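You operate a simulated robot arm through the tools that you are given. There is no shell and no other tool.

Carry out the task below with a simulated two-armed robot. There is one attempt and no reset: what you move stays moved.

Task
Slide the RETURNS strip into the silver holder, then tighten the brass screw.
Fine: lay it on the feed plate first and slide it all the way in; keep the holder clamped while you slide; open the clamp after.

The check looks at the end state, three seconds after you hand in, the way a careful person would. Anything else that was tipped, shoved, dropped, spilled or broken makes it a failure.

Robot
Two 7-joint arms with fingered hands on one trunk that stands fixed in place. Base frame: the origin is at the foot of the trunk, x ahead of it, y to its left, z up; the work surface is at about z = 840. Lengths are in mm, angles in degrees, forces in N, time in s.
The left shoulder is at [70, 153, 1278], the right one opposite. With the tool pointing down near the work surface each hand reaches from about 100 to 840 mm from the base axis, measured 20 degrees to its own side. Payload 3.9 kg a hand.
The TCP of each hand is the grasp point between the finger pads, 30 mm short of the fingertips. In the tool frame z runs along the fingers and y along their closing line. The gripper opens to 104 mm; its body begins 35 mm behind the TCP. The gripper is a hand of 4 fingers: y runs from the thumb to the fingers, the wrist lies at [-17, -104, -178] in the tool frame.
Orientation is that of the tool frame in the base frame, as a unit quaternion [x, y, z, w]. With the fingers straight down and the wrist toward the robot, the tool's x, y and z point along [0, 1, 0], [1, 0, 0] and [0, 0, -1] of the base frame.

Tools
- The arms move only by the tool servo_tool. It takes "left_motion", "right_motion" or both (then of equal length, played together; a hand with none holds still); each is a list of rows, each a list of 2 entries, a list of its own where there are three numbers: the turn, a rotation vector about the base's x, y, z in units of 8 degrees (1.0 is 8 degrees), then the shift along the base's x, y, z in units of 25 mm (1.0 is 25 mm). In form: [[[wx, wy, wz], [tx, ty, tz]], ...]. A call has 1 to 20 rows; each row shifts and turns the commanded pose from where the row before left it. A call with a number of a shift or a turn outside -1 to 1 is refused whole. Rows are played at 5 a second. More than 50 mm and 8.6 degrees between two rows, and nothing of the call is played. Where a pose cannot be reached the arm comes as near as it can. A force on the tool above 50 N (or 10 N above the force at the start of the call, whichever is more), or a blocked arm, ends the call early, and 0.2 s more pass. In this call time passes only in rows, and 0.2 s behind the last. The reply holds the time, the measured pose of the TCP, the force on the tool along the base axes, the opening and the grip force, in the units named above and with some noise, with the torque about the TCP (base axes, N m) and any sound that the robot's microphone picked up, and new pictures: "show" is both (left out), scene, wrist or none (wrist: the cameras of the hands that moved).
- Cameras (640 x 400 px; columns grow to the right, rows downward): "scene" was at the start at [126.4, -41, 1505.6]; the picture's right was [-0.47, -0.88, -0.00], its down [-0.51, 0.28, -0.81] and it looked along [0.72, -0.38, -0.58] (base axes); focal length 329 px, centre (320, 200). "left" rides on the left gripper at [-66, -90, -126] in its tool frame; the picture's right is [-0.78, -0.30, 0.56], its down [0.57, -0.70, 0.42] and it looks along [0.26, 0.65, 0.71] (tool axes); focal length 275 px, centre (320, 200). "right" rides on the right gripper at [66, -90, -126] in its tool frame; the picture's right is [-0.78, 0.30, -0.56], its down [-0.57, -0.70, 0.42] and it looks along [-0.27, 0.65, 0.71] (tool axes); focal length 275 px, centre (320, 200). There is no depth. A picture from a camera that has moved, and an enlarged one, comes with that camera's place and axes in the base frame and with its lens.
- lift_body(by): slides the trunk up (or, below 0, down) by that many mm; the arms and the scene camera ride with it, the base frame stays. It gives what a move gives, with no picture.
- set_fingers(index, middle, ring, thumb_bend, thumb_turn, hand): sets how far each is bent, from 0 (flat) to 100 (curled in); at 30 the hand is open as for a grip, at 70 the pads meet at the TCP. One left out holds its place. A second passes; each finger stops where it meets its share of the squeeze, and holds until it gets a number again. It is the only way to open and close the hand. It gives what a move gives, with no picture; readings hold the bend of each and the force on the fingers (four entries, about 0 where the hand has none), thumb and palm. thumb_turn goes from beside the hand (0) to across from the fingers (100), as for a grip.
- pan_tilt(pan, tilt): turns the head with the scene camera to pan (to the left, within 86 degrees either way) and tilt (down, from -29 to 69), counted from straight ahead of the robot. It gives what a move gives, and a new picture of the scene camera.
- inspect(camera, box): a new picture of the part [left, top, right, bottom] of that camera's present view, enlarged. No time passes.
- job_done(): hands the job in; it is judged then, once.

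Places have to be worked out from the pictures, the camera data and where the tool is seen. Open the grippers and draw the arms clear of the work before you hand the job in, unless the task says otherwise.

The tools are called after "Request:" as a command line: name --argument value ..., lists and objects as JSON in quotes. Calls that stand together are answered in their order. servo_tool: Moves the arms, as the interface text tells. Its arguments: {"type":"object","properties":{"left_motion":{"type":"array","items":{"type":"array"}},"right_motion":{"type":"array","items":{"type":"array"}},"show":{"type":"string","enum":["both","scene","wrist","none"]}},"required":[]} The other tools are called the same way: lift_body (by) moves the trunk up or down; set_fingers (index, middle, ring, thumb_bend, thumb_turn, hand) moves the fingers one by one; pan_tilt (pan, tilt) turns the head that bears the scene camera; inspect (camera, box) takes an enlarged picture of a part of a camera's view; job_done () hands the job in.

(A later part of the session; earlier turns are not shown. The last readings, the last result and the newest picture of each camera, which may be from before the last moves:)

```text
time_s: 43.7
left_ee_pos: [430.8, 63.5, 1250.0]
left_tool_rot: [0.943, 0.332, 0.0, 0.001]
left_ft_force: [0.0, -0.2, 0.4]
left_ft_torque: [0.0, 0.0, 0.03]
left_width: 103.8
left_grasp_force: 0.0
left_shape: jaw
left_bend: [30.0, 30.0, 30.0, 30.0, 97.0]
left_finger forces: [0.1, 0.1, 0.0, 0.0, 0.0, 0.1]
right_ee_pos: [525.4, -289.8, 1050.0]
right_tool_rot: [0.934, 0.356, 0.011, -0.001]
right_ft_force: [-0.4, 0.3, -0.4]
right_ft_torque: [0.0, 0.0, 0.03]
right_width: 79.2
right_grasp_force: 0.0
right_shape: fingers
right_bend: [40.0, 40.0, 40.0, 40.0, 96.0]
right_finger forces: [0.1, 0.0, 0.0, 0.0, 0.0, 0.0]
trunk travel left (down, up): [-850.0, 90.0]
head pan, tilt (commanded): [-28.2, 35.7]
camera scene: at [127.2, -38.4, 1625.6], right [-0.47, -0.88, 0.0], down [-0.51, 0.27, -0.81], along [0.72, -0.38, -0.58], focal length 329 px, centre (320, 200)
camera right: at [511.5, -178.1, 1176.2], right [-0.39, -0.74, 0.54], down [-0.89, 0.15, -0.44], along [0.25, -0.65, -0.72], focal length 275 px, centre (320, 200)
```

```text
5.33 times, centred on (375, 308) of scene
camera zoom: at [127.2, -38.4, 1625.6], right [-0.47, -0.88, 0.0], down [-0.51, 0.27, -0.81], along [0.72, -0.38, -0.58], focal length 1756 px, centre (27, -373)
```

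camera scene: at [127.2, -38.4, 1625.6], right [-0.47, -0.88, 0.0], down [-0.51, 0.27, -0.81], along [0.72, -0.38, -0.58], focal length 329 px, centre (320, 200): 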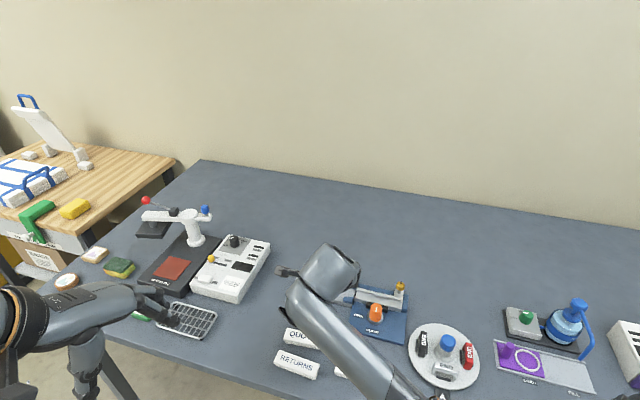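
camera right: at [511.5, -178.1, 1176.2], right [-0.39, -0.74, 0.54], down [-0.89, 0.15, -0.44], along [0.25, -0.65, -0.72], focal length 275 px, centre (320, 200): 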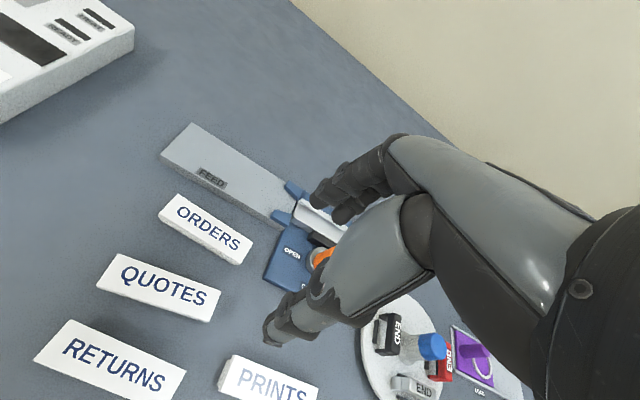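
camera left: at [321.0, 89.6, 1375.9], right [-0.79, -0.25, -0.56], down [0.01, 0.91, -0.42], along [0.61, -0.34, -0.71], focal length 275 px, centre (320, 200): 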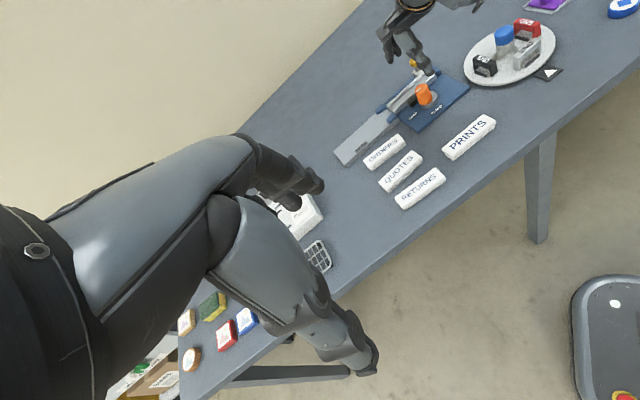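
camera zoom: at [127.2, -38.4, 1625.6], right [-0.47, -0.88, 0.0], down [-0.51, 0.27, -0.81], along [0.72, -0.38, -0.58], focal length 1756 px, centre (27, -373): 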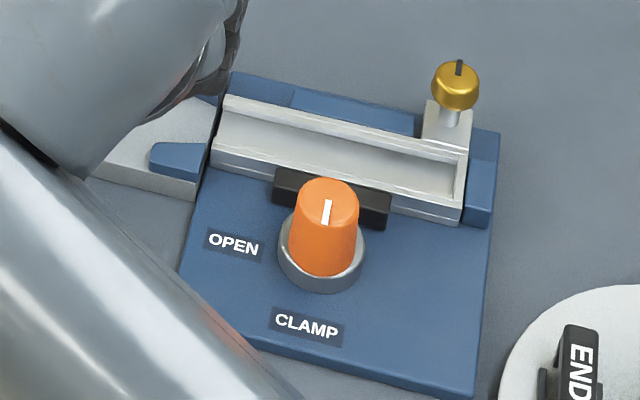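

Everything is consistent: strip centre (511.7,-182) at 41.7°, feed/holder axis at about 44.3°, feed plate top about 859, holder and guides top about 870. I set a narrow opening (to clear the QUOTES strip) and move above RETURNS, gripping a little toward its trailing ("R") end.

Request:
set_fingers --hand "right" --index 51 --middle 51 --ring 51 --thumb_bend 51

Request:
servo_tool --right_motion '[[[0, 0, 0], [-0.04, 0.92, -0.4]], [[0, 0, 0], [-0.04, 0.92, -0.4]], [[0, 0, 0], [-0.04, 0.92, -0.8]], [[0, 0, 0], [-0.04, 0.92, -0.8]], [[0, 0, 0], [-0.04, 0.92, -0.8]], [[0, 0, 0], [0, 0, -0.8]], [[0, 0, 0], [0, 0, -0.8]]]' --show "both"

Request:
inspect --camera "left" --box '[350, 110, 470, 230]'

Request:
inspect --camera "right" --box '[150, 140, 430, 390]'

```text
time_s: 44.7
left_ee_pos: [429.0, 62.2, 1252.3]
left_tool_rot: [0.943, 0.332, 0.0, 0.0]
left_ft_force: [0.3, -0.6, -0.2]
left_ft_torque: [-0.01, -0.03, -0.01]
left_width: 103.7
left_grasp_force: 0.1
left_shape: jaw
left_bend: [30.0, 30.0, 30.0, 30.0, 97.0]
left_finger forces: [0.0, 0.0, 0.0, 0.1, 0.0, 0.1]
right_ee_pos: [524.8, -290.1, 1049.8]
right_tool_rot: [0.934, 0.356, 0.01, -0.002]
right_ft_force: [-0.5, -0.1, -0.2]
right_ft_torque: [0.0, -0.03, 0.04]
right_width: 51.8
right_grasp_force: 0.0
right_shape: fingers
right_bend: [51.0, 51.0, 51.0, 51.0, 97.0]
right_finger forces: [0.0, 0.1, 0.0, 0.0, 0.0, 0.0]
trunk travel left (down, up): [-850.0, 90.0]
head pan, tilt (commanded): [-28.2, 35.7]
```

```text
time_s: 46.3
left_ee_pos: [429.4, 60.7, 1250.5]
left_tool_rot: [0.943, 0.333, 0.0, 0.0]
left_ft_force: [-0.4, -0.1, -0.2]
left_ft_torque: [0.02, 0.01, -0.02]
left_width: 103.7
left_grasp_force: 0.1
left_shape: jaw
left_bend: [30.0, 30.0, 30.0, 30.0, 97.0]
left_finger forces: [0.0, 0.0, 0.1, 0.0, 0.0, 0.0]
right_ee_pos: [519.6, -175.9, 929.4]
right_tool_rot: [0.934, 0.357, 0.012, -0.002]
right_ft_force: [0.0, 0.4, -0.4]
right_ft_torque: [0.01, 0.03, 0.0]
right_width: 51.7
right_grasp_force: 0.0
right_shape: fingers
right_bend: [51.0, 51.0, 51.0, 51.0, 97.0]
right_finger forces: [0.0, 0.1, 0.0, 0.1, 0.0, 0.0]
trunk travel left (down, up): [-850.0, 90.0]
head pan, tilt (commanded): [-28.2, 35.7]
camera scene: at [126.6, -40.6, 1625.6], right [-0.47, -0.88, 0.0], down [-0.51, 0.28, -0.81], along [0.72, -0.38, -0.58], focal length 329 px, centre (320, 200)
camera right: at [505.7, -66.1, 1056.3], right [-0.39, -0.74, 0.54], down [-0.89, 0.15, -0.44], along [0.25, -0.65, -0.72], focal length 275 px, centre (320, 200)
```

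scene: 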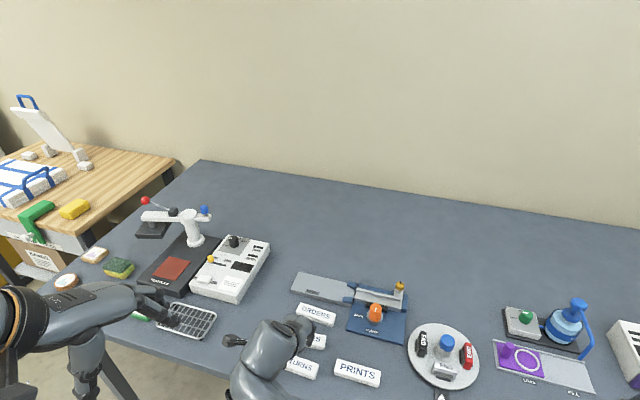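
right: 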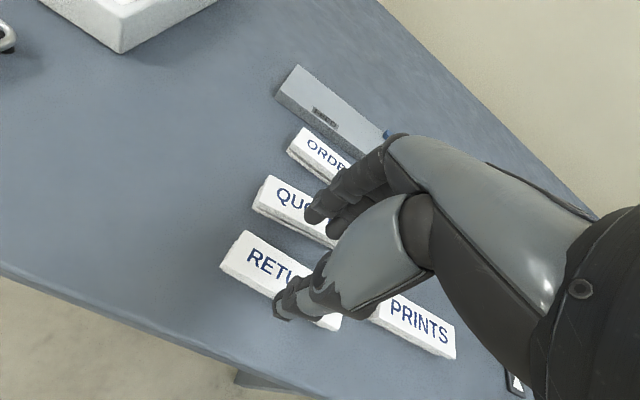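

```text
3.33 times, centred on (410, 170) of left
camera zoom: at [321.0, 90.8, 1376.0], right [-0.79, -0.26, -0.56], down [0.01, 0.91, -0.42], along [0.61, -0.34, -0.71], focal length 918 px, centre (20, 300)
```

zoom: 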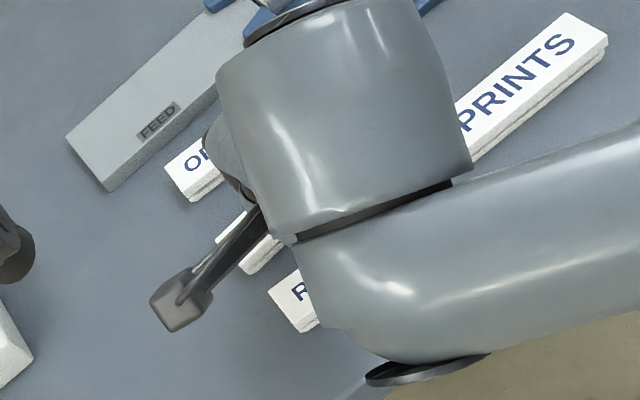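

```text
1.60 times, centred on (290, 265) of right
camera zoom: at [505.7, -66.1, 1056.3], right [-0.39, -0.74, 0.54], down [-0.89, 0.15, -0.44], along [0.25, -0.65, -0.72], focal length 440 px, centre (368, 96)
```

zoom: 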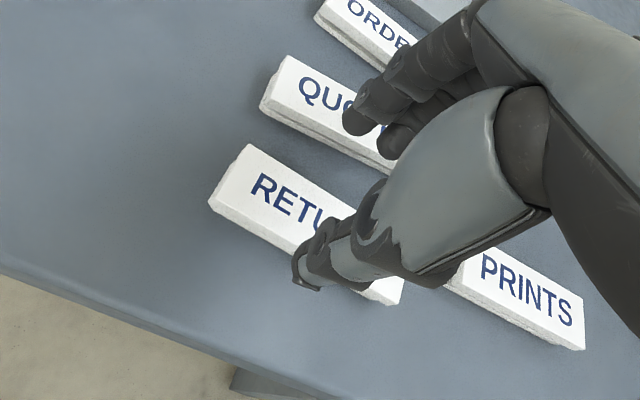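

The left camera is blocked by the right wrist now. I'll move the left hand lower and more to the left side (over free space) so its camera looks at the grasp from the side.

Request:
servo_tool --left_motion '[[[0, 0, -0.54], [0.4, 0.6, -0.6]], [[0, 0, -0.54], [0.4, 0.6, -0.9]], [[0, 0, -0.54], [0.5, 0.5, -0.9]], [[0, 0, -0.54], [0.5, 0.5, -0.9]], [[0, 0, -0.54], [0.5, 0.2, -0.9]], [[0, 0, -0.54], [0.5, 0.2, -0.9]], [[0, 0, -0.54], [0.5, 0, -0.9]], [[0, 0, -0.54], [0.5, 0, -0.9]], [[0, 0, -0.54], [0.5, 0, -0.9]]]' --show "wrist"

```text
time_s: 48.3
left_ee_pos: [413.5, 60.2, 1212.2]
left_tool_rot: [0.963, 0.267, 0.025, -0.036]
left_ft_force: [-0.1, -0.1, 0.1]
left_ft_torque: [0.03, -0.01, 0.0]
left_width: 103.7
left_grasp_force: 0.1
left_shape: jaw
left_bend: [30.0, 30.0, 30.0, 30.0, 97.0]
left_finger forces: [0.0, 0.1, 0.0, 0.1, 0.0, 0.0]
left hand out of reach, approached as far as the arm can: row 1, 2, 3, 4, 5, 6, 7, 8, 9
right_ee_pos: [520.0, -175.8, 931.3]
right_tool_rot: [0.934, 0.356, 0.01, -0.002]
right_ft_force: [0.5, 0.9, -0.5]
right_ft_torque: [0.01, -0.01, 0.01]
right_width: 51.4
right_grasp_force: 0.1
right_shape: fingers
right_bend: [51.0, 51.0, 51.0, 51.0, 97.0]
right_finger forces: [0.1, 0.0, 0.0, 0.0, 0.0, 0.0]
trunk travel left (down, up): [-850.0, 90.0]
head pan, tilt (commanded): [-28.2, 35.7]
camera left: at [305.7, 92.8, 1336.8], right [-0.8, -0.1, -0.59], down [0.14, 0.93, -0.35], along [0.58, -0.36, -0.73], focal length 275 px, centre (320, 200)
```

left: 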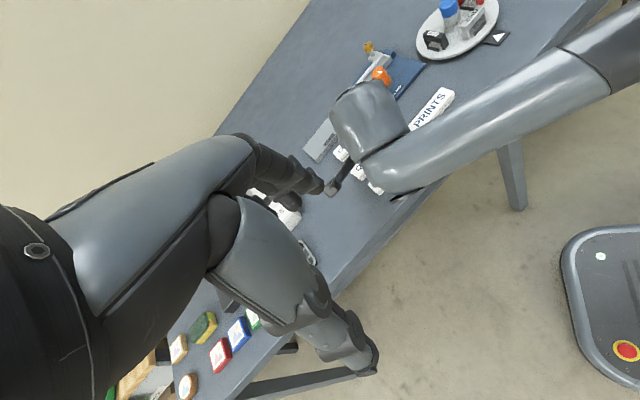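

The left arm can't follow that; I'll reverse those rows to bring its commanded pose back to the former, working viewpoint.

Request:
servo_tool --left_motion '[[[0, 0, 0.54], [-0.5, 0, 0.9]], [[0, 0, 0.54], [-0.5, 0, 0.9]], [[0, 0, 0.54], [-0.5, 0, 0.9]], [[0, 0, 0.54], [-0.5, -0.2, 0.9]], [[0, 0, 0.54], [-0.5, -0.2, 0.9]], [[0, 0, 0.54], [-0.5, -0.5, 0.9]], [[0, 0, 0.54], [-0.5, -0.5, 0.9]], [[0, 0, 0.54], [-0.4, -0.6, 0.9]], [[0, 0, 0.54], [-0.4, -0.6, 0.6]]]' --show "wrist"

```text
time_s: 50.3
left_ee_pos: [304.5, -7.9, 1407.1]
left_tool_rot: [0.819, 0.573, 0.011, -0.043]
left_ft_force: [0.4, 0.5, -0.8]
left_ft_torque: [0.03, -0.01, -0.02]
left_width: 103.9
left_grasp_force: 0.0
left_shape: jaw
left_bend: [30.0, 30.0, 30.0, 30.0, 97.0]
left_finger forces: [0.1, 0.0, 0.1, 0.0, 0.0, 0.0]
right_ee_pos: [520.0, -177.5, 929.6]
right_tool_rot: [0.934, 0.356, 0.011, -0.004]
right_ft_force: [-0.3, -0.4, -0.1]
right_ft_torque: [0.0, 0.01, -0.02]
right_width: 51.7
right_grasp_force: 0.2
right_shape: fingers
right_bend: [51.0, 51.0, 51.0, 51.0, 97.0]
right_finger forces: [0.0, 0.0, 0.1, 0.0, 0.1, 0.0]
trunk travel left (down, up): [-850.0, 90.0]
head pan, tilt (commanded): [-28.2, 35.7]
camera left: at [199.9, -49.1, 1532.8], right [-0.56, -0.58, -0.59], down [-0.47, 0.81, -0.34], along [0.68, 0.09, -0.73], focal length 275 px, centre (320, 200)
```

left: 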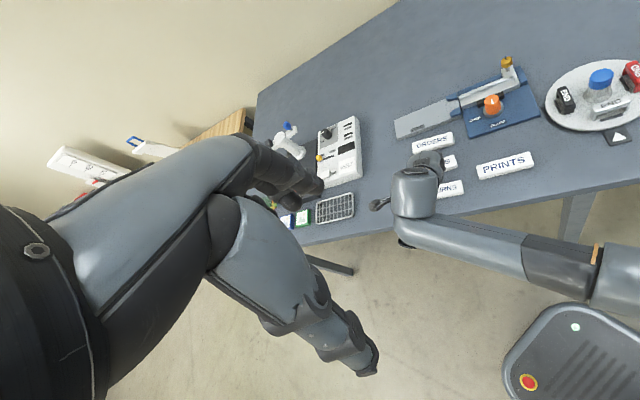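

Each row starts from where the arm really got, so it overshot back. I'll move the left hand forward again to its former viewpoint.

Request:
servo_tool --left_motion '[[[0, 0, -0.48], [0.63, 0.34, -0.78]], [[0, 0, -0.48], [0.63, 0.34, -0.78]], [[0, 0, -0.48], [0.63, 0.34, -0.78]], [[0, 0, -0.48], [0.63, 0.34, -0.78]], [[0, 0, -0.48], [0.63, 0.34, -0.78]], [[0, 0, -0.48], [0.63, 0.34, -0.78]], [[0, 0, -0.48], [0.63, 0.34, -0.78]], [[0, 0, -0.48], [0.63, 0.34, -0.78]]]' --show "wrist"

Request:
inspect --camera "right" --box '[190, 160, 360, 350]'

```text
time_s: 52.1
left_ee_pos: [431.2, 58.5, 1247.9]
left_tool_rot: [0.942, 0.333, 0.022, -0.038]
left_ft_force: [-0.3, 0.0, -0.7]
left_ft_torque: [0.03, 0.01, 0.01]
left_width: 103.7
left_grasp_force: 0.1
left_shape: jaw
left_bend: [30.0, 30.0, 30.0, 30.0, 97.0]
left_finger forces: [0.1, 0.0, 0.0, 0.1, 0.0, 0.0]
right_ee_pos: [519.4, -174.0, 931.0]
right_tool_rot: [0.934, 0.356, 0.011, -0.002]
right_ft_force: [0.0, -0.3, 0.1]
right_ft_torque: [-0.02, 0.01, 0.02]
right_width: 51.7
right_grasp_force: 0.0
right_shape: fingers
right_bend: [51.0, 51.0, 51.0, 51.0, 97.0]
right_finger forces: [0.0, 0.0, 0.1, 0.0, 0.0, 0.0]
trunk travel left (down, up): [-850.0, 90.0]
head pan, tilt (commanded): [-28.2, 35.7]
camera left: at [320.4, 77.2, 1373.3], right [-0.78, -0.21, -0.59], down [0.01, 0.94, -0.35], along [0.63, -0.28, -0.73], focal length 275 px, centre (320, 200)
```

left: 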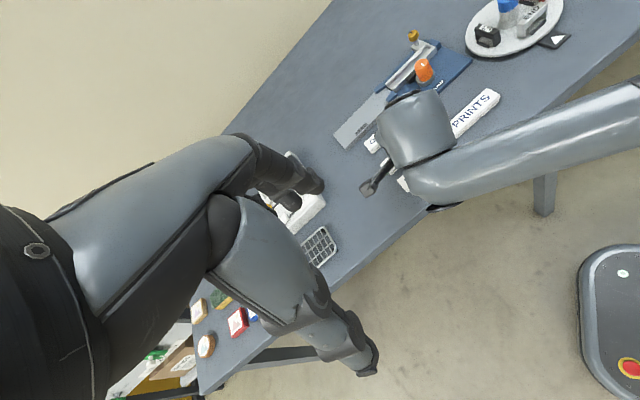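

```text
2.11 times, centred on (275, 255) of right
camera zoom: at [506.3, -65.3, 1056.5], right [-0.39, -0.74, 0.54], down [-0.89, 0.15, -0.44], along [0.25, -0.65, -0.72], focal length 580 px, centre (415, 84)
```

zoom: 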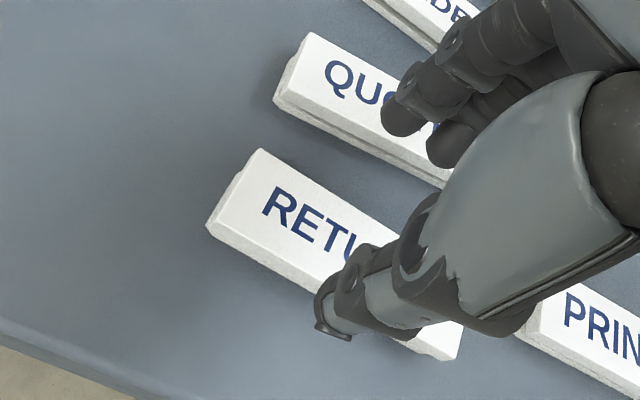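

The finger gap looks right: about 10 mm clearance on the thumb side and 6 mm on the finger side, with QUOTES about 11 mm beyond. I descend 52 mm.

Request:
servo_tool --right_motion '[[[0, 0, 0], [0, 0, -0.7]], [[0, 0, 0], [0, 0, -0.7]], [[0, 0, 0], [0, 0, -0.5]], [[0, 0, 0], [0, 0, -0.2]]]' --show "wrist"

Request:
inspect --camera "right" --box '[220, 150, 420, 330]'

```text
time_s: 53.1
left_ee_pos: [430.2, 57.6, 1249.0]
left_tool_rot: [0.941, 0.334, 0.022, -0.038]
left_ft_force: [0.9, -0.6, -0.1]
left_ft_torque: [0.0, -0.01, -0.02]
left_width: 104.1
left_grasp_force: 0.1
left_shape: jaw
left_bend: [30.0, 30.0, 30.0, 30.0, 97.0]
left_finger forces: [0.0, 0.0, 0.0, 0.1, 0.0, 0.1]
right_ee_pos: [520.0, -175.8, 876.7]
right_tool_rot: [0.934, 0.357, 0.011, -0.002]
right_ft_force: [-1.1, -0.3, 0.8]
right_ft_torque: [0.0, 0.04, 0.0]
right_width: 51.4
right_grasp_force: 0.2
right_shape: fingers
right_bend: [51.0, 51.0, 51.0, 51.0, 97.0]
right_finger forces: [0.0, 0.0, 0.0, 0.0, 0.1, 0.1]
trunk travel left (down, up): [-850.0, 90.0]
head pan, tilt (commanded): [-28.2, 35.7]
camera right: at [505.4, -65.2, 1003.0], right [-0.39, -0.74, 0.54], down [-0.89, 0.15, -0.44], along [0.25, -0.65, -0.72], focal length 275 px, centre (320, 200)
```

right: 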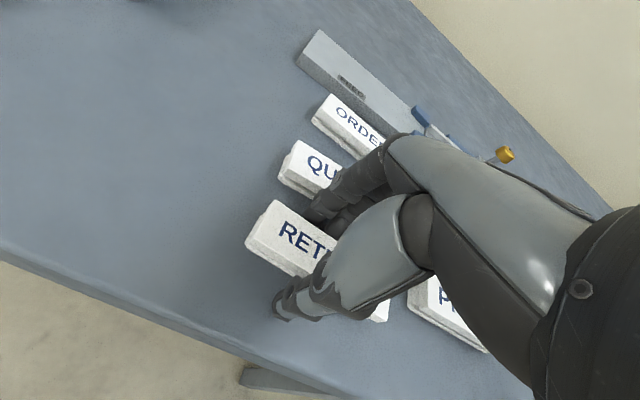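

```text
2.22 times, centred on (320, 240) of right
camera zoom: at [505.4, -65.2, 1003.0], right [-0.39, -0.74, 0.54], down [-0.89, 0.15, -0.44], along [0.25, -0.65, -0.72], focal length 612 px, centre (320, 111)
```

zoom: 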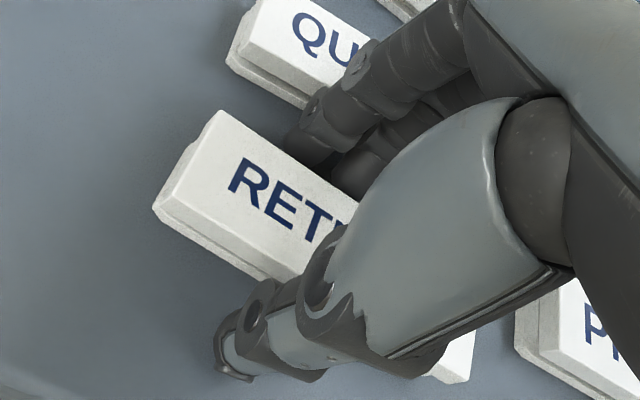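

No contact with the table, fingers stand on both sides of the strip. Now I close gently.

Request:
set_fingers --hand "right" --index 60 --middle 60 --ring 60 --thumb_bend 60

Request:
inspect --camera "right" --box '[220, 150, 420, 330]'

```text
time_s: 54.1
left_ee_pos: [431.2, 58.8, 1248.8]
left_tool_rot: [0.942, 0.334, 0.022, -0.037]
left_ft_force: [-0.2, -0.6, 0.1]
left_ft_torque: [-0.02, -0.02, -0.02]
left_width: 103.8
left_grasp_force: 0.0
left_shape: jaw
left_bend: [30.0, 30.0, 30.0, 30.0, 97.0]
left_finger forces: [0.1, 0.0, 0.1, 0.0, 0.0, 0.1]
right_ee_pos: [519.2, -176.1, 876.3]
right_tool_rot: [0.934, 0.356, 0.011, -0.003]
right_ft_force: [-0.6, -0.2, 0.9]
right_ft_torque: [-0.01, 0.02, -0.04]
right_width: 31.2
right_grasp_force: 1.4
right_shape: fingers
right_bend: [59.0, 59.0, 59.0, 58.0, 98.0]
right_finger forces: [0.8, 0.6, 0.3, 0.0, 1.7, 0.1]
trunk travel left (down, up): [-850.0, 90.0]
head pan, tilt (commanded): [-28.2, 35.7]
```

```text
2.22 times, centred on (320, 240) of right
camera zoom: at [505.4, -65.3, 1003.0], right [-0.39, -0.74, 0.54], down [-0.89, 0.15, -0.44], along [0.25, -0.65, -0.72], focal length 612 px, centre (320, 111)
```

zoom: 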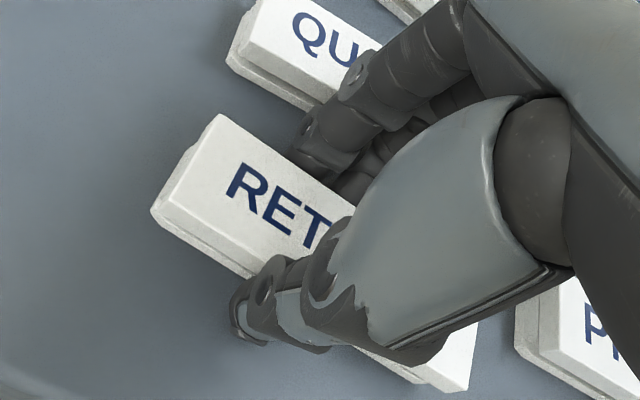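

All three fingers and the thumb touch, width 31.2 mm. I squeeze more firmly.

Request:
set_fingers --hand "right" --index 68 --middle 68 --ring 68 --thumb_bend 70

Request:
servo_tool --right_motion '[[[0, 0, 0], [0, 0, 0.3]], [[0, 0, 0], [0, 0, 0.5]], [[0, 0, 0], [0, 0, 0.7]]]' --show "both"

Request:
inspect --camera "right" --box '[180, 150, 420, 370]'

```text
time_s: 55.1
left_ee_pos: [430.0, 59.4, 1248.7]
left_tool_rot: [0.941, 0.335, 0.022, -0.038]
left_ft_force: [-1.2, -0.1, -0.1]
left_ft_torque: [0.01, 0.05, -0.01]
left_width: 103.7
left_grasp_force: 0.0
left_shape: jaw
left_bend: [30.0, 30.0, 30.0, 30.0, 97.0]
left_finger forces: [0.0, 0.0, 0.0, 0.0, 0.0, 0.0]
right_ee_pos: [519.1, -175.5, 876.1]
right_tool_rot: [0.934, 0.357, 0.011, -0.002]
right_ft_force: [-1.0, -0.2, 0.1]
right_ft_torque: [-0.02, 0.03, 0.04]
right_width: 29.0
right_grasp_force: 12.0
right_shape: fingers
right_bend: [62.0, 64.0, 65.0, 59.0, 97.0]
right_finger forces: [5.3, 3.9, 2.5, 0.0, 12.3, 0.1]
trunk travel left (down, up): [-850.0, 90.0]
head pan, tilt (commanded): [-28.2, 35.7]
```

```text
time_s: 55.9
left_ee_pos: [431.0, 58.8, 1248.2]
left_tool_rot: [0.941, 0.334, 0.022, -0.037]
left_ft_force: [-0.5, 0.4, 0.7]
left_ft_torque: [-0.03, 0.04, 0.01]
left_width: 103.9
left_grasp_force: 0.1
left_shape: jaw
left_bend: [30.0, 30.0, 30.0, 30.0, 97.0]
left_finger forces: [0.0, 0.0, 0.1, 0.1, 0.0, 0.1]
right_ee_pos: [522.5, -200.2, 913.5]
right_tool_rot: [0.934, 0.355, 0.004, 0.021]
right_ft_force: [0.3, 0.4, -1.0]
right_ft_torque: [0.05, -0.01, 0.02]
right_width: 28.8
right_grasp_force: 11.8
right_shape: fingers
right_bend: [62.0, 64.0, 65.0, 59.0, 97.0]
right_finger forces: [5.4, 3.8, 2.6, 0.0, 12.2, 0.0]
trunk travel left (down, up): [-850.0, 90.0]
head pan, tilt (commanded): [-28.2, 35.7]
camera scene: at [126.3, -40.4, 1625.6], right [-0.47, -0.88, 0.0], down [-0.51, 0.28, -0.81], along [0.72, -0.38, -0.58], focal length 329 px, centre (320, 200)
camera right: at [508.7, -84.4, 1035.0], right [-0.4, -0.72, 0.57], down [-0.88, 0.13, -0.45], along [0.25, -0.69, -0.68], focal length 275 px, centre (320, 200)
```

scene: 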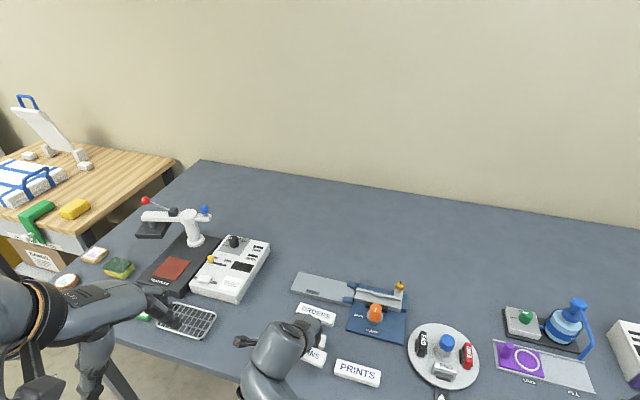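
right: 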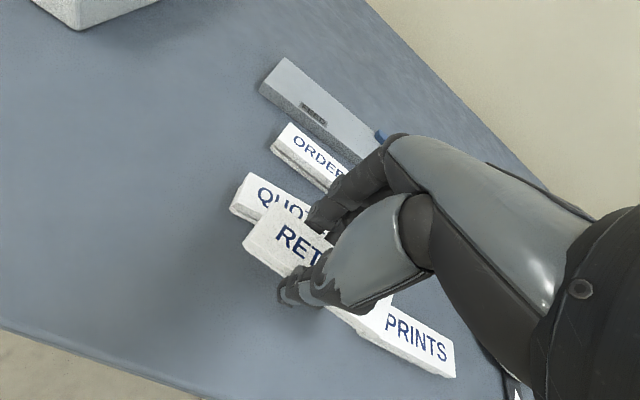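

```text
1.82 times, centred on (300, 260) of right
camera zoom: at [508.7, -84.4, 1035.0], right [-0.4, -0.72, 0.57], down [-0.88, 0.13, -0.45], along [0.25, -0.69, -0.68], focal length 500 px, centre (356, 91)
```

zoom: 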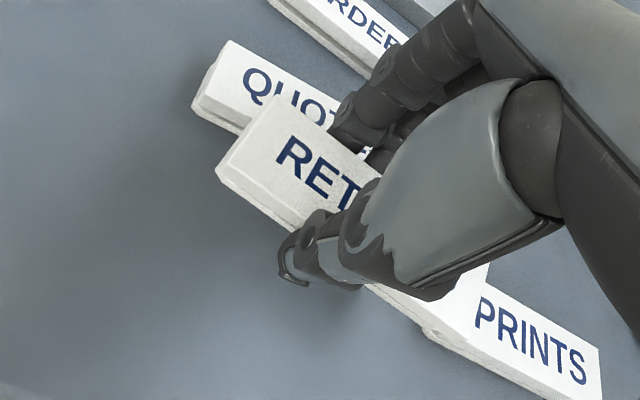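

The strip is lifted, but the hand drifted 25 mm in y. I'll go up a little more and check whether it recovers.

Request:
servo_tool --right_motion '[[[0, 0, 0], [0, 0, 0.4]], [[0, 0, 0], [0, 0, 0]]]' --show "none"

```text
time_s: 56.7
left_ee_pos: [430.5, 58.6, 1249.1]
left_tool_rot: [0.942, 0.334, 0.022, -0.038]
left_ft_force: [0.0, -0.1, 0.0]
left_ft_torque: [0.01, -0.03, 0.04]
left_width: 103.8
left_grasp_force: 0.1
left_shape: jaw
left_bend: [30.0, 30.0, 30.0, 30.0, 97.0]
left_finger forces: [0.0, 0.0, 0.0, 0.1, 0.0, 0.0]
right_ee_pos: [522.8, -208.3, 922.4]
right_tool_rot: [0.934, 0.356, 0.001, 0.029]
right_ft_force: [-0.4, -0.1, 0.0]
right_ft_torque: [-0.04, -0.02, -0.03]
right_width: 29.0
right_grasp_force: 12.0
right_shape: fingers
right_bend: [62.0, 64.0, 65.0, 59.0, 97.0]
right_finger forces: [5.3, 3.8, 2.6, 0.0, 12.2, 0.0]
trunk travel left (down, up): [-850.0, 90.0]
head pan, tilt (commanded): [-28.2, 35.7]
stopped in row 2 (right hand): the arm was blocked; the commanded pose is now the measured one
```

The right arm is blocked by something. I tilt the head down to see what the arms are doing near the body.

Request:
pan_tilt --pan -30 --tilt 62

```text
time_s: 57.6
left_ee_pos: [431.9, 58.0, 1248.2]
left_tool_rot: [0.941, 0.334, 0.022, -0.037]
left_ft_force: [0.5, 0.3, -0.1]
left_ft_torque: [0.03, 0.02, -0.02]
left_width: 104.0
left_grasp_force: 0.1
left_shape: jaw
left_bend: [30.0, 30.0, 30.0, 30.0, 97.0]
left_finger forces: [0.0, 0.1, 0.0, 0.0, 0.1, 0.1]
right_ee_pos: [522.7, -207.4, 923.2]
right_tool_rot: [0.934, 0.357, 0.001, 0.029]
right_ft_force: [0.1, 0.3, -1.2]
right_ft_torque: [-0.01, 0.0, -0.01]
right_width: 28.7
right_grasp_force: 12.2
right_shape: fingers
right_bend: [62.0, 64.0, 65.0, 59.0, 97.0]
right_finger forces: [5.3, 3.9, 2.6, 0.0, 12.1, 0.0]
trunk travel left (down, up): [-850.0, 90.0]
head pan, tilt (commanded): [-30.0, 62.0]
camera scene: at [104.9, -31.1, 1590.1], right [-0.5, -0.87, 0.0], down [-0.76, 0.44, -0.47], along [0.41, -0.23, -0.88], focal length 329 px, centre (320, 200)
```

scene: 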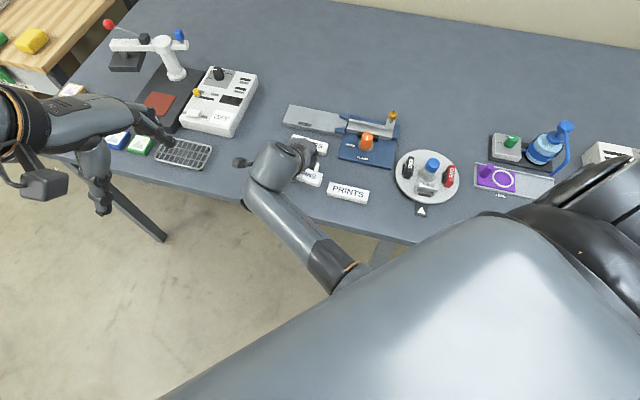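

The elbow is tucked close here; moving outward toward the feed plate should free it. The strip is held 46 mm above the table, clear of the other strips, so I move out toward the feed plate, straightening the tilt and rising as it frees.

Request:
servo_tool --right_motion '[[[0.1, 0.04, 0], [0.6, -0.5, 0]], [[0.1, 0.04, 0], [0.7, -0.6, 0]], [[0.1, 0.04, 0], [0.8, -0.65, 0.2]], [[0.08, 0.04, 0], [0.8, -0.65, 0.3]], [[0, 0, 0.1], [0.8, -0.65, 0.3]], [[0, 0, 0.1], [0.8, -0.65, 0]], [[0, 0, 0.12], [0.8, -0.65, 0]]]' --show "both"

```text
time_s: 59.2
left_ee_pos: [432.7, 57.9, 1248.2]
left_tool_rot: [0.942, 0.334, 0.02, -0.038]
left_ft_force: [0.3, 0.0, 0.0]
left_ft_torque: [0.02, 0.01, -0.01]
left_width: 103.7
left_grasp_force: 0.1
left_shape: jaw
left_bend: [30.0, 30.0, 30.0, 30.0, 97.0]
left_finger forces: [0.0, 0.0, 0.0, 0.0, 0.0, 0.0]
right_ee_pos: [654.5, -314.8, 939.9]
right_tool_rot: [0.926, 0.377, 0.0, -0.003]
right_ft_force: [-0.4, -0.3, -0.7]
right_ft_torque: [-0.03, -0.03, -0.01]
right_width: 28.5
right_grasp_force: 12.3
right_shape: fingers
right_bend: [62.0, 64.0, 65.0, 59.0, 97.0]
right_finger forces: [5.5, 4.0, 2.6, 0.0, 12.2, 0.1]
trunk travel left (down, up): [-850.0, 90.0]
head pan, tilt (commanded): [-30.0, 62.0]
camera scene: at [106.2, -31.9, 1590.0], right [-0.5, -0.87, 0.0], down [-0.77, 0.44, -0.47], along [0.41, -0.23, -0.88], focal length 329 px, centre (320, 200)
camera right: at [638.3, -203.4, 1065.3], right [-0.35, -0.76, 0.55], down [-0.9, 0.1, -0.42], along [0.26, -0.65, -0.72], focal length 275 px, centre (320, 200)
```

scene: 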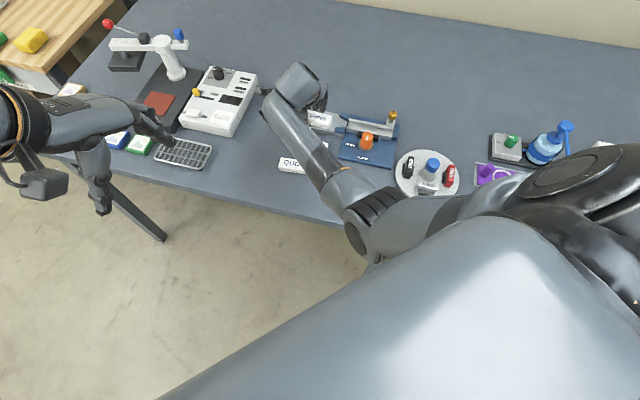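
right: 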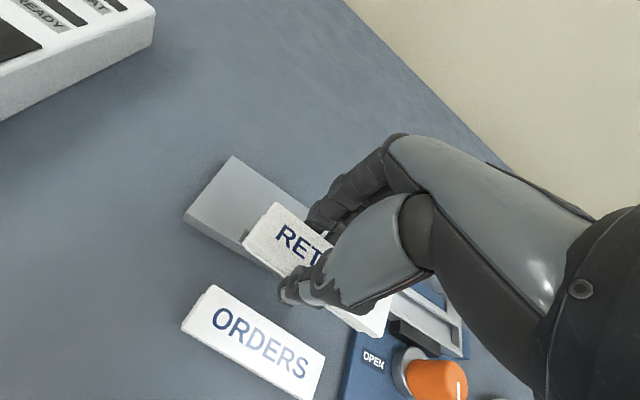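

The strip is held and the hand is vertical at yaw -45.7°. I move to over the feed position and look from the left camera.

Request:
servo_tool --right_motion '[[[0, 0, 0], [0.6, -0.53, 0]], [[0, 0, 0], [0.6, -0.53, 0]]]' --show "wrist"

Request:
inspect --camera "left" --box '[310, 40, 430, 160]'

Request:
inspect --camera "right" --box '[170, 130, 450, 370]'

Request:
inspect --camera "scene" --box '[240, 50, 420, 190]'

```text
time_s: 59.8
left_ee_pos: [431.2, 56.5, 1247.8]
left_tool_rot: [0.942, 0.334, 0.021, -0.038]
left_ft_force: [0.8, 0.2, 1.1]
left_ft_torque: [0.01, -0.01, -0.02]
left_width: 103.9
left_grasp_force: 0.0
left_shape: jaw
left_bend: [30.0, 30.0, 30.0, 30.0, 97.0]
left_finger forces: [0.0, 0.0, 0.0, 0.1, 0.1, 0.1]
right_ee_pos: [684.7, -342.5, 939.0]
right_tool_rot: [0.926, 0.377, -0.001, -0.001]
right_ft_force: [0.7, 0.4, -1.0]
right_ft_torque: [-0.02, 0.0, 0.01]
right_width: 28.8
right_grasp_force: 12.2
right_shape: fingers
right_bend: [62.0, 64.0, 65.0, 59.0, 97.0]
right_finger forces: [5.3, 3.9, 2.4, 0.1, 12.1, 0.0]
trunk travel left (down, up): [-850.0, 90.0]
head pan, tilt (commanded): [-30.0, 62.0]
camera right: at [668.1, -231.4, 1064.4], right [-0.35, -0.76, 0.56], down [-0.9, 0.1, -0.42], along [0.26, -0.65, -0.72], focal length 275 px, centre (320, 200)
```

right: 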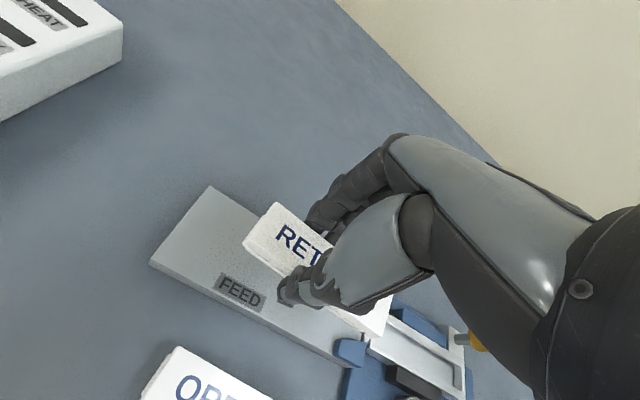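

```text
3.33 times, centred on (370, 100) of left
camera zoom: at [321.0, 75.0, 1373.5], right [-0.78, -0.21, -0.59], down [0.01, 0.94, -0.34], along [0.63, -0.27, -0.73], focal length 918 px, centre (153, 533)
```

zoom: 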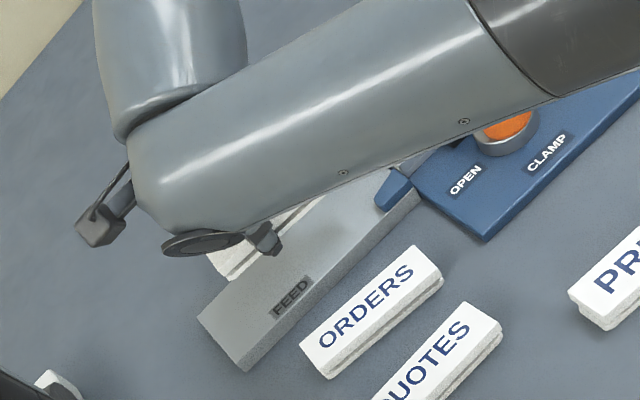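

```text
1.67 times, centred on (310, 250) of right
camera zoom: at [668.1, -231.4, 1064.4], right [-0.35, -0.76, 0.56], down [-0.9, 0.1, -0.42], along [0.26, -0.65, -0.72], focal length 459 px, centre (337, 117)
```

zoom: 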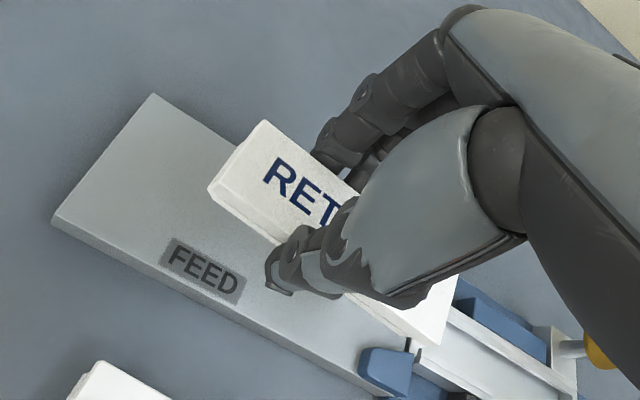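

```text
2.86 times, centred on (330, 120) of scene
camera zoom: at [106.7, -32.3, 1589.9], right [-0.5, -0.87, 0.0], down [-0.77, 0.44, -0.47], along [0.41, -0.23, -0.88], focal length 941 px, centre (291, 429)
```

zoom: 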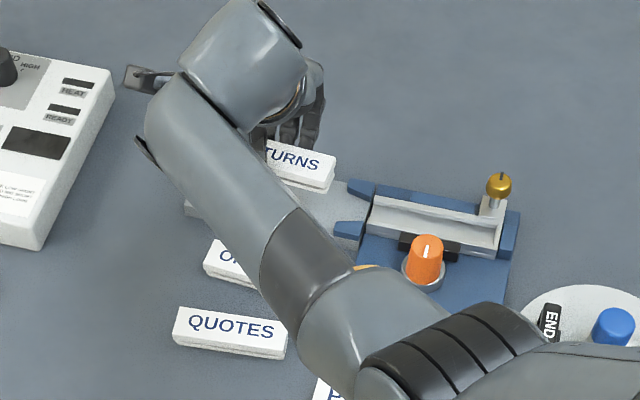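

The leading end sits just ahead of the guides. I zoom in to check the strip's tilt and alignment in the grasp.

Request:
inspect --camera "right" --box '[230, 190, 350, 290]'

Request:
inspect --camera "scene" --box '[305, 85, 375, 140]'

Request:
inspect --camera "right" --box '[310, 270, 450, 390]'

```text
4.00 times, centred on (290, 240) of right
camera zoom: at [668.1, -231.4, 1064.4], right [-0.35, -0.76, 0.56], down [-0.9, 0.1, -0.42], along [0.26, -0.65, -0.72], focal length 1101 px, centre (440, 40)
```

zoom: 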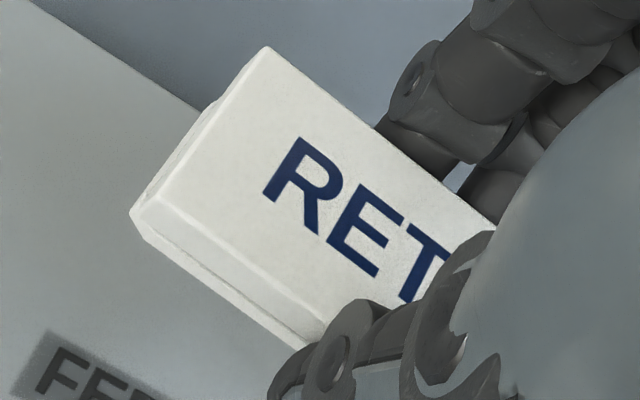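

```text
7.27 times, centred on (340, 112) of scene
camera zoom: at [106.7, -32.3, 1589.9], right [-0.5, -0.87, 0.0], down [-0.77, 0.44, -0.47], along [0.41, -0.23, -0.88], focal length 2394 px, centre (174, 836)
```

zoom: 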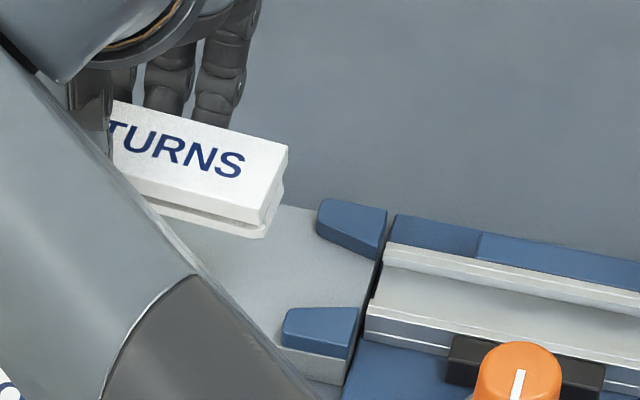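

```text
3.33 times, centred on (380, 330) of right
camera zoom: at [668.1, -231.4, 1064.4], right [-0.35, -0.76, 0.56], down [-0.9, 0.1, -0.42], along [0.26, -0.65, -0.72], focal length 918 px, centre (120, -233)
```

zoom: 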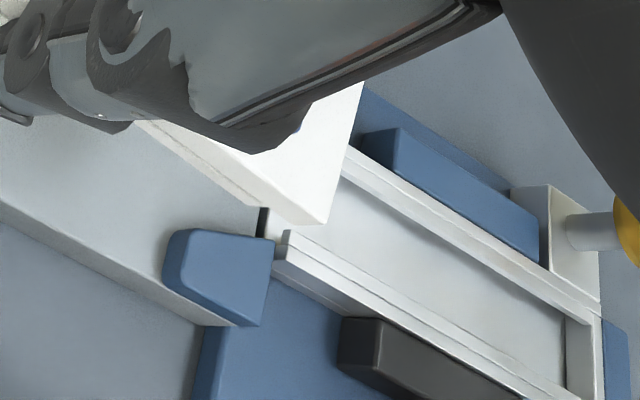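

The strip has yawed in the grasp: its axis measures about 39° (tool at 44.3°) and its centre sits about 6 mm toward the robot. I correct with +5.3° of yaw and a small shift, then re-measure.

Request:
servo_tool --right_motion '[[[0, 0, 0.33], [0.08, -0.05, -0.2]], [[0, 0, 0.33], [0.08, -0.05, -0.2]], [[0, 0, 0], [0, 0, -0.2]]]' --show "none"

Request:
inspect --camera "right" --box '[230, 190, 350, 290]'

Request:
inspect --camera "scene" --box '[305, 85, 375, 140]'

Request:
inspect --camera "right" --box '[310, 270, 450, 390]'

```text
time_s: 60.6
left_ee_pos: [431.3, 57.9, 1248.1]
left_tool_rot: [0.942, 0.334, 0.022, -0.038]
left_ft_force: [0.8, -0.4, -0.2]
left_ft_torque: [-0.01, -0.02, 0.01]
left_width: 104.0
left_grasp_force: 0.1
left_shape: jaw
left_bend: [30.0, 30.0, 30.0, 30.0, 97.0]
left_finger forces: [0.0, 0.0, 0.1, 0.0, 0.0, 0.1]
right_ee_pos: [689.8, -343.8, 926.0]
right_tool_rot: [0.908, 0.42, 0.0, -0.001]
right_ft_force: [0.5, 0.0, -0.5]
right_ft_torque: [-0.03, -0.03, -0.01]
right_width: 28.5
right_grasp_force: 11.9
right_shape: fingers
right_bend: [62.0, 64.0, 65.0, 59.0, 97.0]
right_finger forces: [5.4, 3.8, 2.5, 0.0, 12.1, 0.1]
trunk travel left (down, up): [-850.0, 90.0]
head pan, tilt (commanded): [-30.0, 62.0]
```

```text
4.00 times, centred on (290, 240) of right
camera zoom: at [662.6, -234.7, 1052.2], right [-0.28, -0.78, 0.56], down [-0.91, 0.02, -0.42], along [0.32, -0.62, -0.72], focal length 1101 px, centre (440, 40)
```

zoom: 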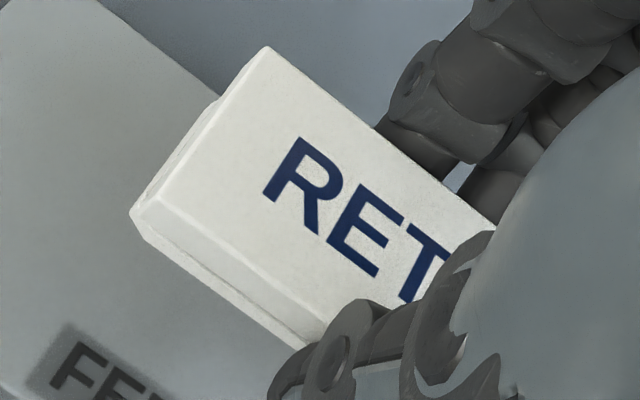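

```text
7.27 times, centred on (340, 112) of scene
camera zoom: at [104.8, -30.8, 1590.1], right [-0.5, -0.87, 0.0], down [-0.76, 0.44, -0.47], along [0.41, -0.23, -0.88], focal length 2394 px, centre (174, 836)
```

zoom: 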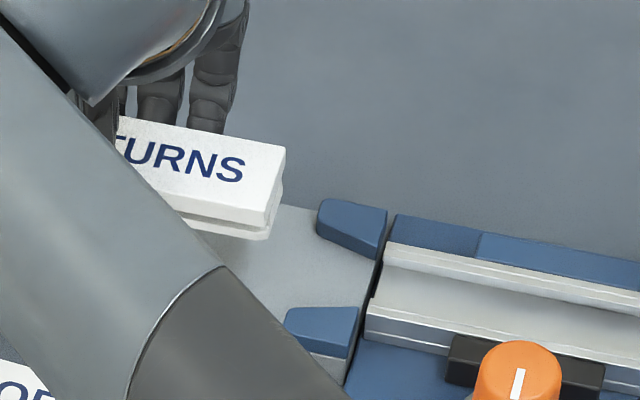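

```text
3.33 times, centred on (380, 330) of right
camera zoom: at [662.6, -234.7, 1052.2], right [-0.28, -0.78, 0.56], down [-0.91, 0.02, -0.42], along [0.32, -0.62, -0.72], focal length 918 px, centre (120, -233)
```

zoom: 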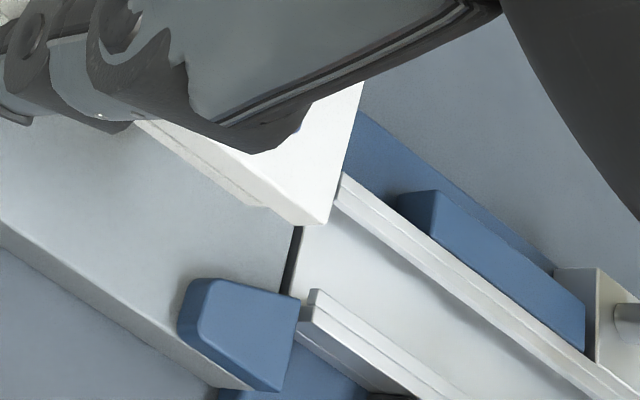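

Re-measured: strip axis about 44.5°, centre n-offset within ~1 mm of the holder centre line, leading end about 8 mm before the guides. I lower it toward the feed plate.

Request:
servo_tool --right_motion '[[[0, 0, 0], [0, 0, -0.5]], [[0, 0, 0], [0, 0, -0.4]], [[0, 0, 0], [0, 0, -0.15]]]' --show "none"

Request:
inspect --camera "scene" --box '[305, 85, 375, 140]'

Request:
inspect --camera "right" --box '[180, 170, 420, 380]'

```text
time_s: 61.4
left_ee_pos: [430.5, 58.3, 1248.6]
left_tool_rot: [0.941, 0.335, 0.022, -0.037]
left_ft_force: [-0.9, 1.4, 0.5]
left_ft_torque: [0.01, 0.02, -0.01]
left_width: 103.9
left_grasp_force: 0.1
left_shape: jaw
left_bend: [30.0, 30.0, 30.0, 30.0, 97.0]
left_finger forces: [0.0, 0.1, 0.0, 0.0, 0.0, 0.0]
right_ee_pos: [689.0, -341.7, 900.0]
right_tool_rot: [0.908, 0.42, -0.001, -0.001]
right_ft_force: [0.1, -0.3, -0.4]
right_ft_torque: [0.0, -0.02, -0.01]
right_width: 28.9
right_grasp_force: 12.0
right_shape: fingers
right_bend: [62.0, 64.0, 65.0, 59.0, 97.0]
right_finger forces: [5.4, 3.9, 2.6, 0.0, 12.2, 0.0]
trunk travel left (down, up): [-850.0, 90.0]
head pan, tilt (commanded): [-30.0, 62.0]
```

```text
7.27 times, centred on (340, 112) of scene
camera zoom: at [104.8, -30.9, 1590.1], right [-0.5, -0.87, 0.0], down [-0.76, 0.44, -0.47], along [0.41, -0.23, -0.88], focal length 2394 px, centre (174, 836)
```

zoom: 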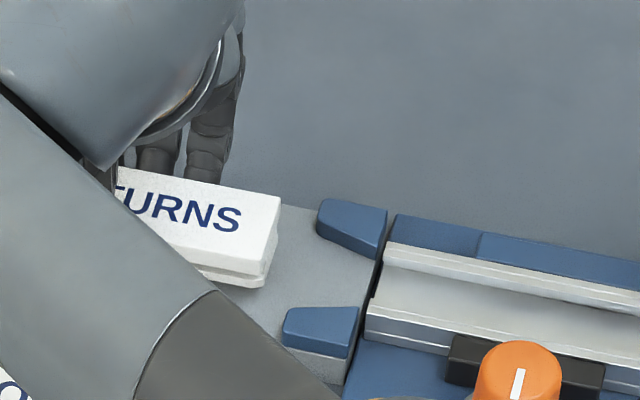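

```text
1.90 times, centred on (300, 275) of right
camera zoom: at [662.1, -233.3, 1026.3], right [-0.28, -0.78, 0.56], down [-0.91, 0.02, -0.42], along [0.32, -0.62, -0.71], focal length 524 px, centre (358, 57)
```

zoom: 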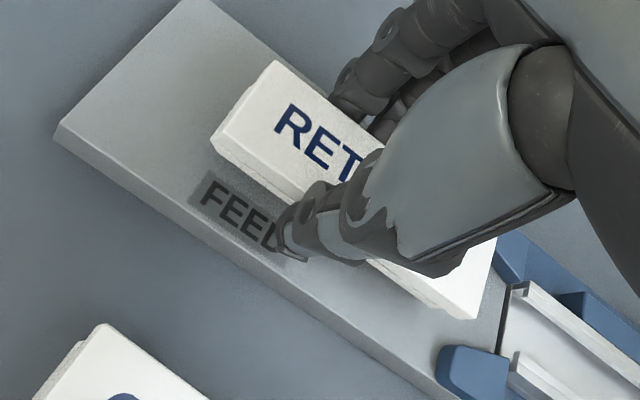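

Still no contact (bottom about 5 mm above the plate). I lower in 2 mm steps watching the force.

Request:
servo_tool --right_motion '[[[0, 0, 0], [0, 0, -0.08]], [[0, 0, 0], [0, 0, -0.08]]]' --show "none"

Request:
inspect --camera "scene" --box '[305, 85, 375, 140]'

```text
time_s: 62.0
left_ee_pos: [430.6, 58.5, 1248.0]
left_tool_rot: [0.942, 0.334, 0.021, -0.037]
left_ft_force: [-0.2, 0.0, 0.3]
left_ft_torque: [-0.01, -0.02, -0.06]
left_width: 103.9
left_grasp_force: 0.1
left_shape: jaw
left_bend: [30.0, 30.0, 30.0, 30.0, 97.0]
left_finger forces: [0.1, 0.0, 0.0, 0.0, 0.1, 0.0]
right_ee_pos: [688.9, -342.2, 896.2]
right_tool_rot: [0.908, 0.42, 0.001, -0.001]
right_ft_force: [0.1, -0.5, 0.2]
right_ft_torque: [-0.01, -0.02, -0.03]
right_width: 28.6
right_grasp_force: 11.5
right_shape: fingers
right_bend: [62.0, 64.0, 65.0, 59.0, 97.0]
right_finger forces: [5.4, 3.8, 2.4, 0.0, 12.2, 0.1]
trunk travel left (down, up): [-850.0, 90.0]
head pan, tilt (commanded): [-30.0, 62.0]
```

```text
7.27 times, centred on (340, 112) of scene
camera zoom: at [105.0, -31.1, 1590.1], right [-0.5, -0.87, 0.0], down [-0.76, 0.44, -0.47], along [0.41, -0.23, -0.88], focal length 2394 px, centre (174, 836)
```

zoom: 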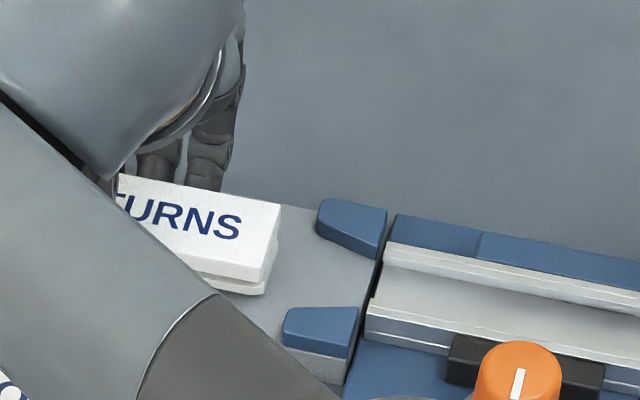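

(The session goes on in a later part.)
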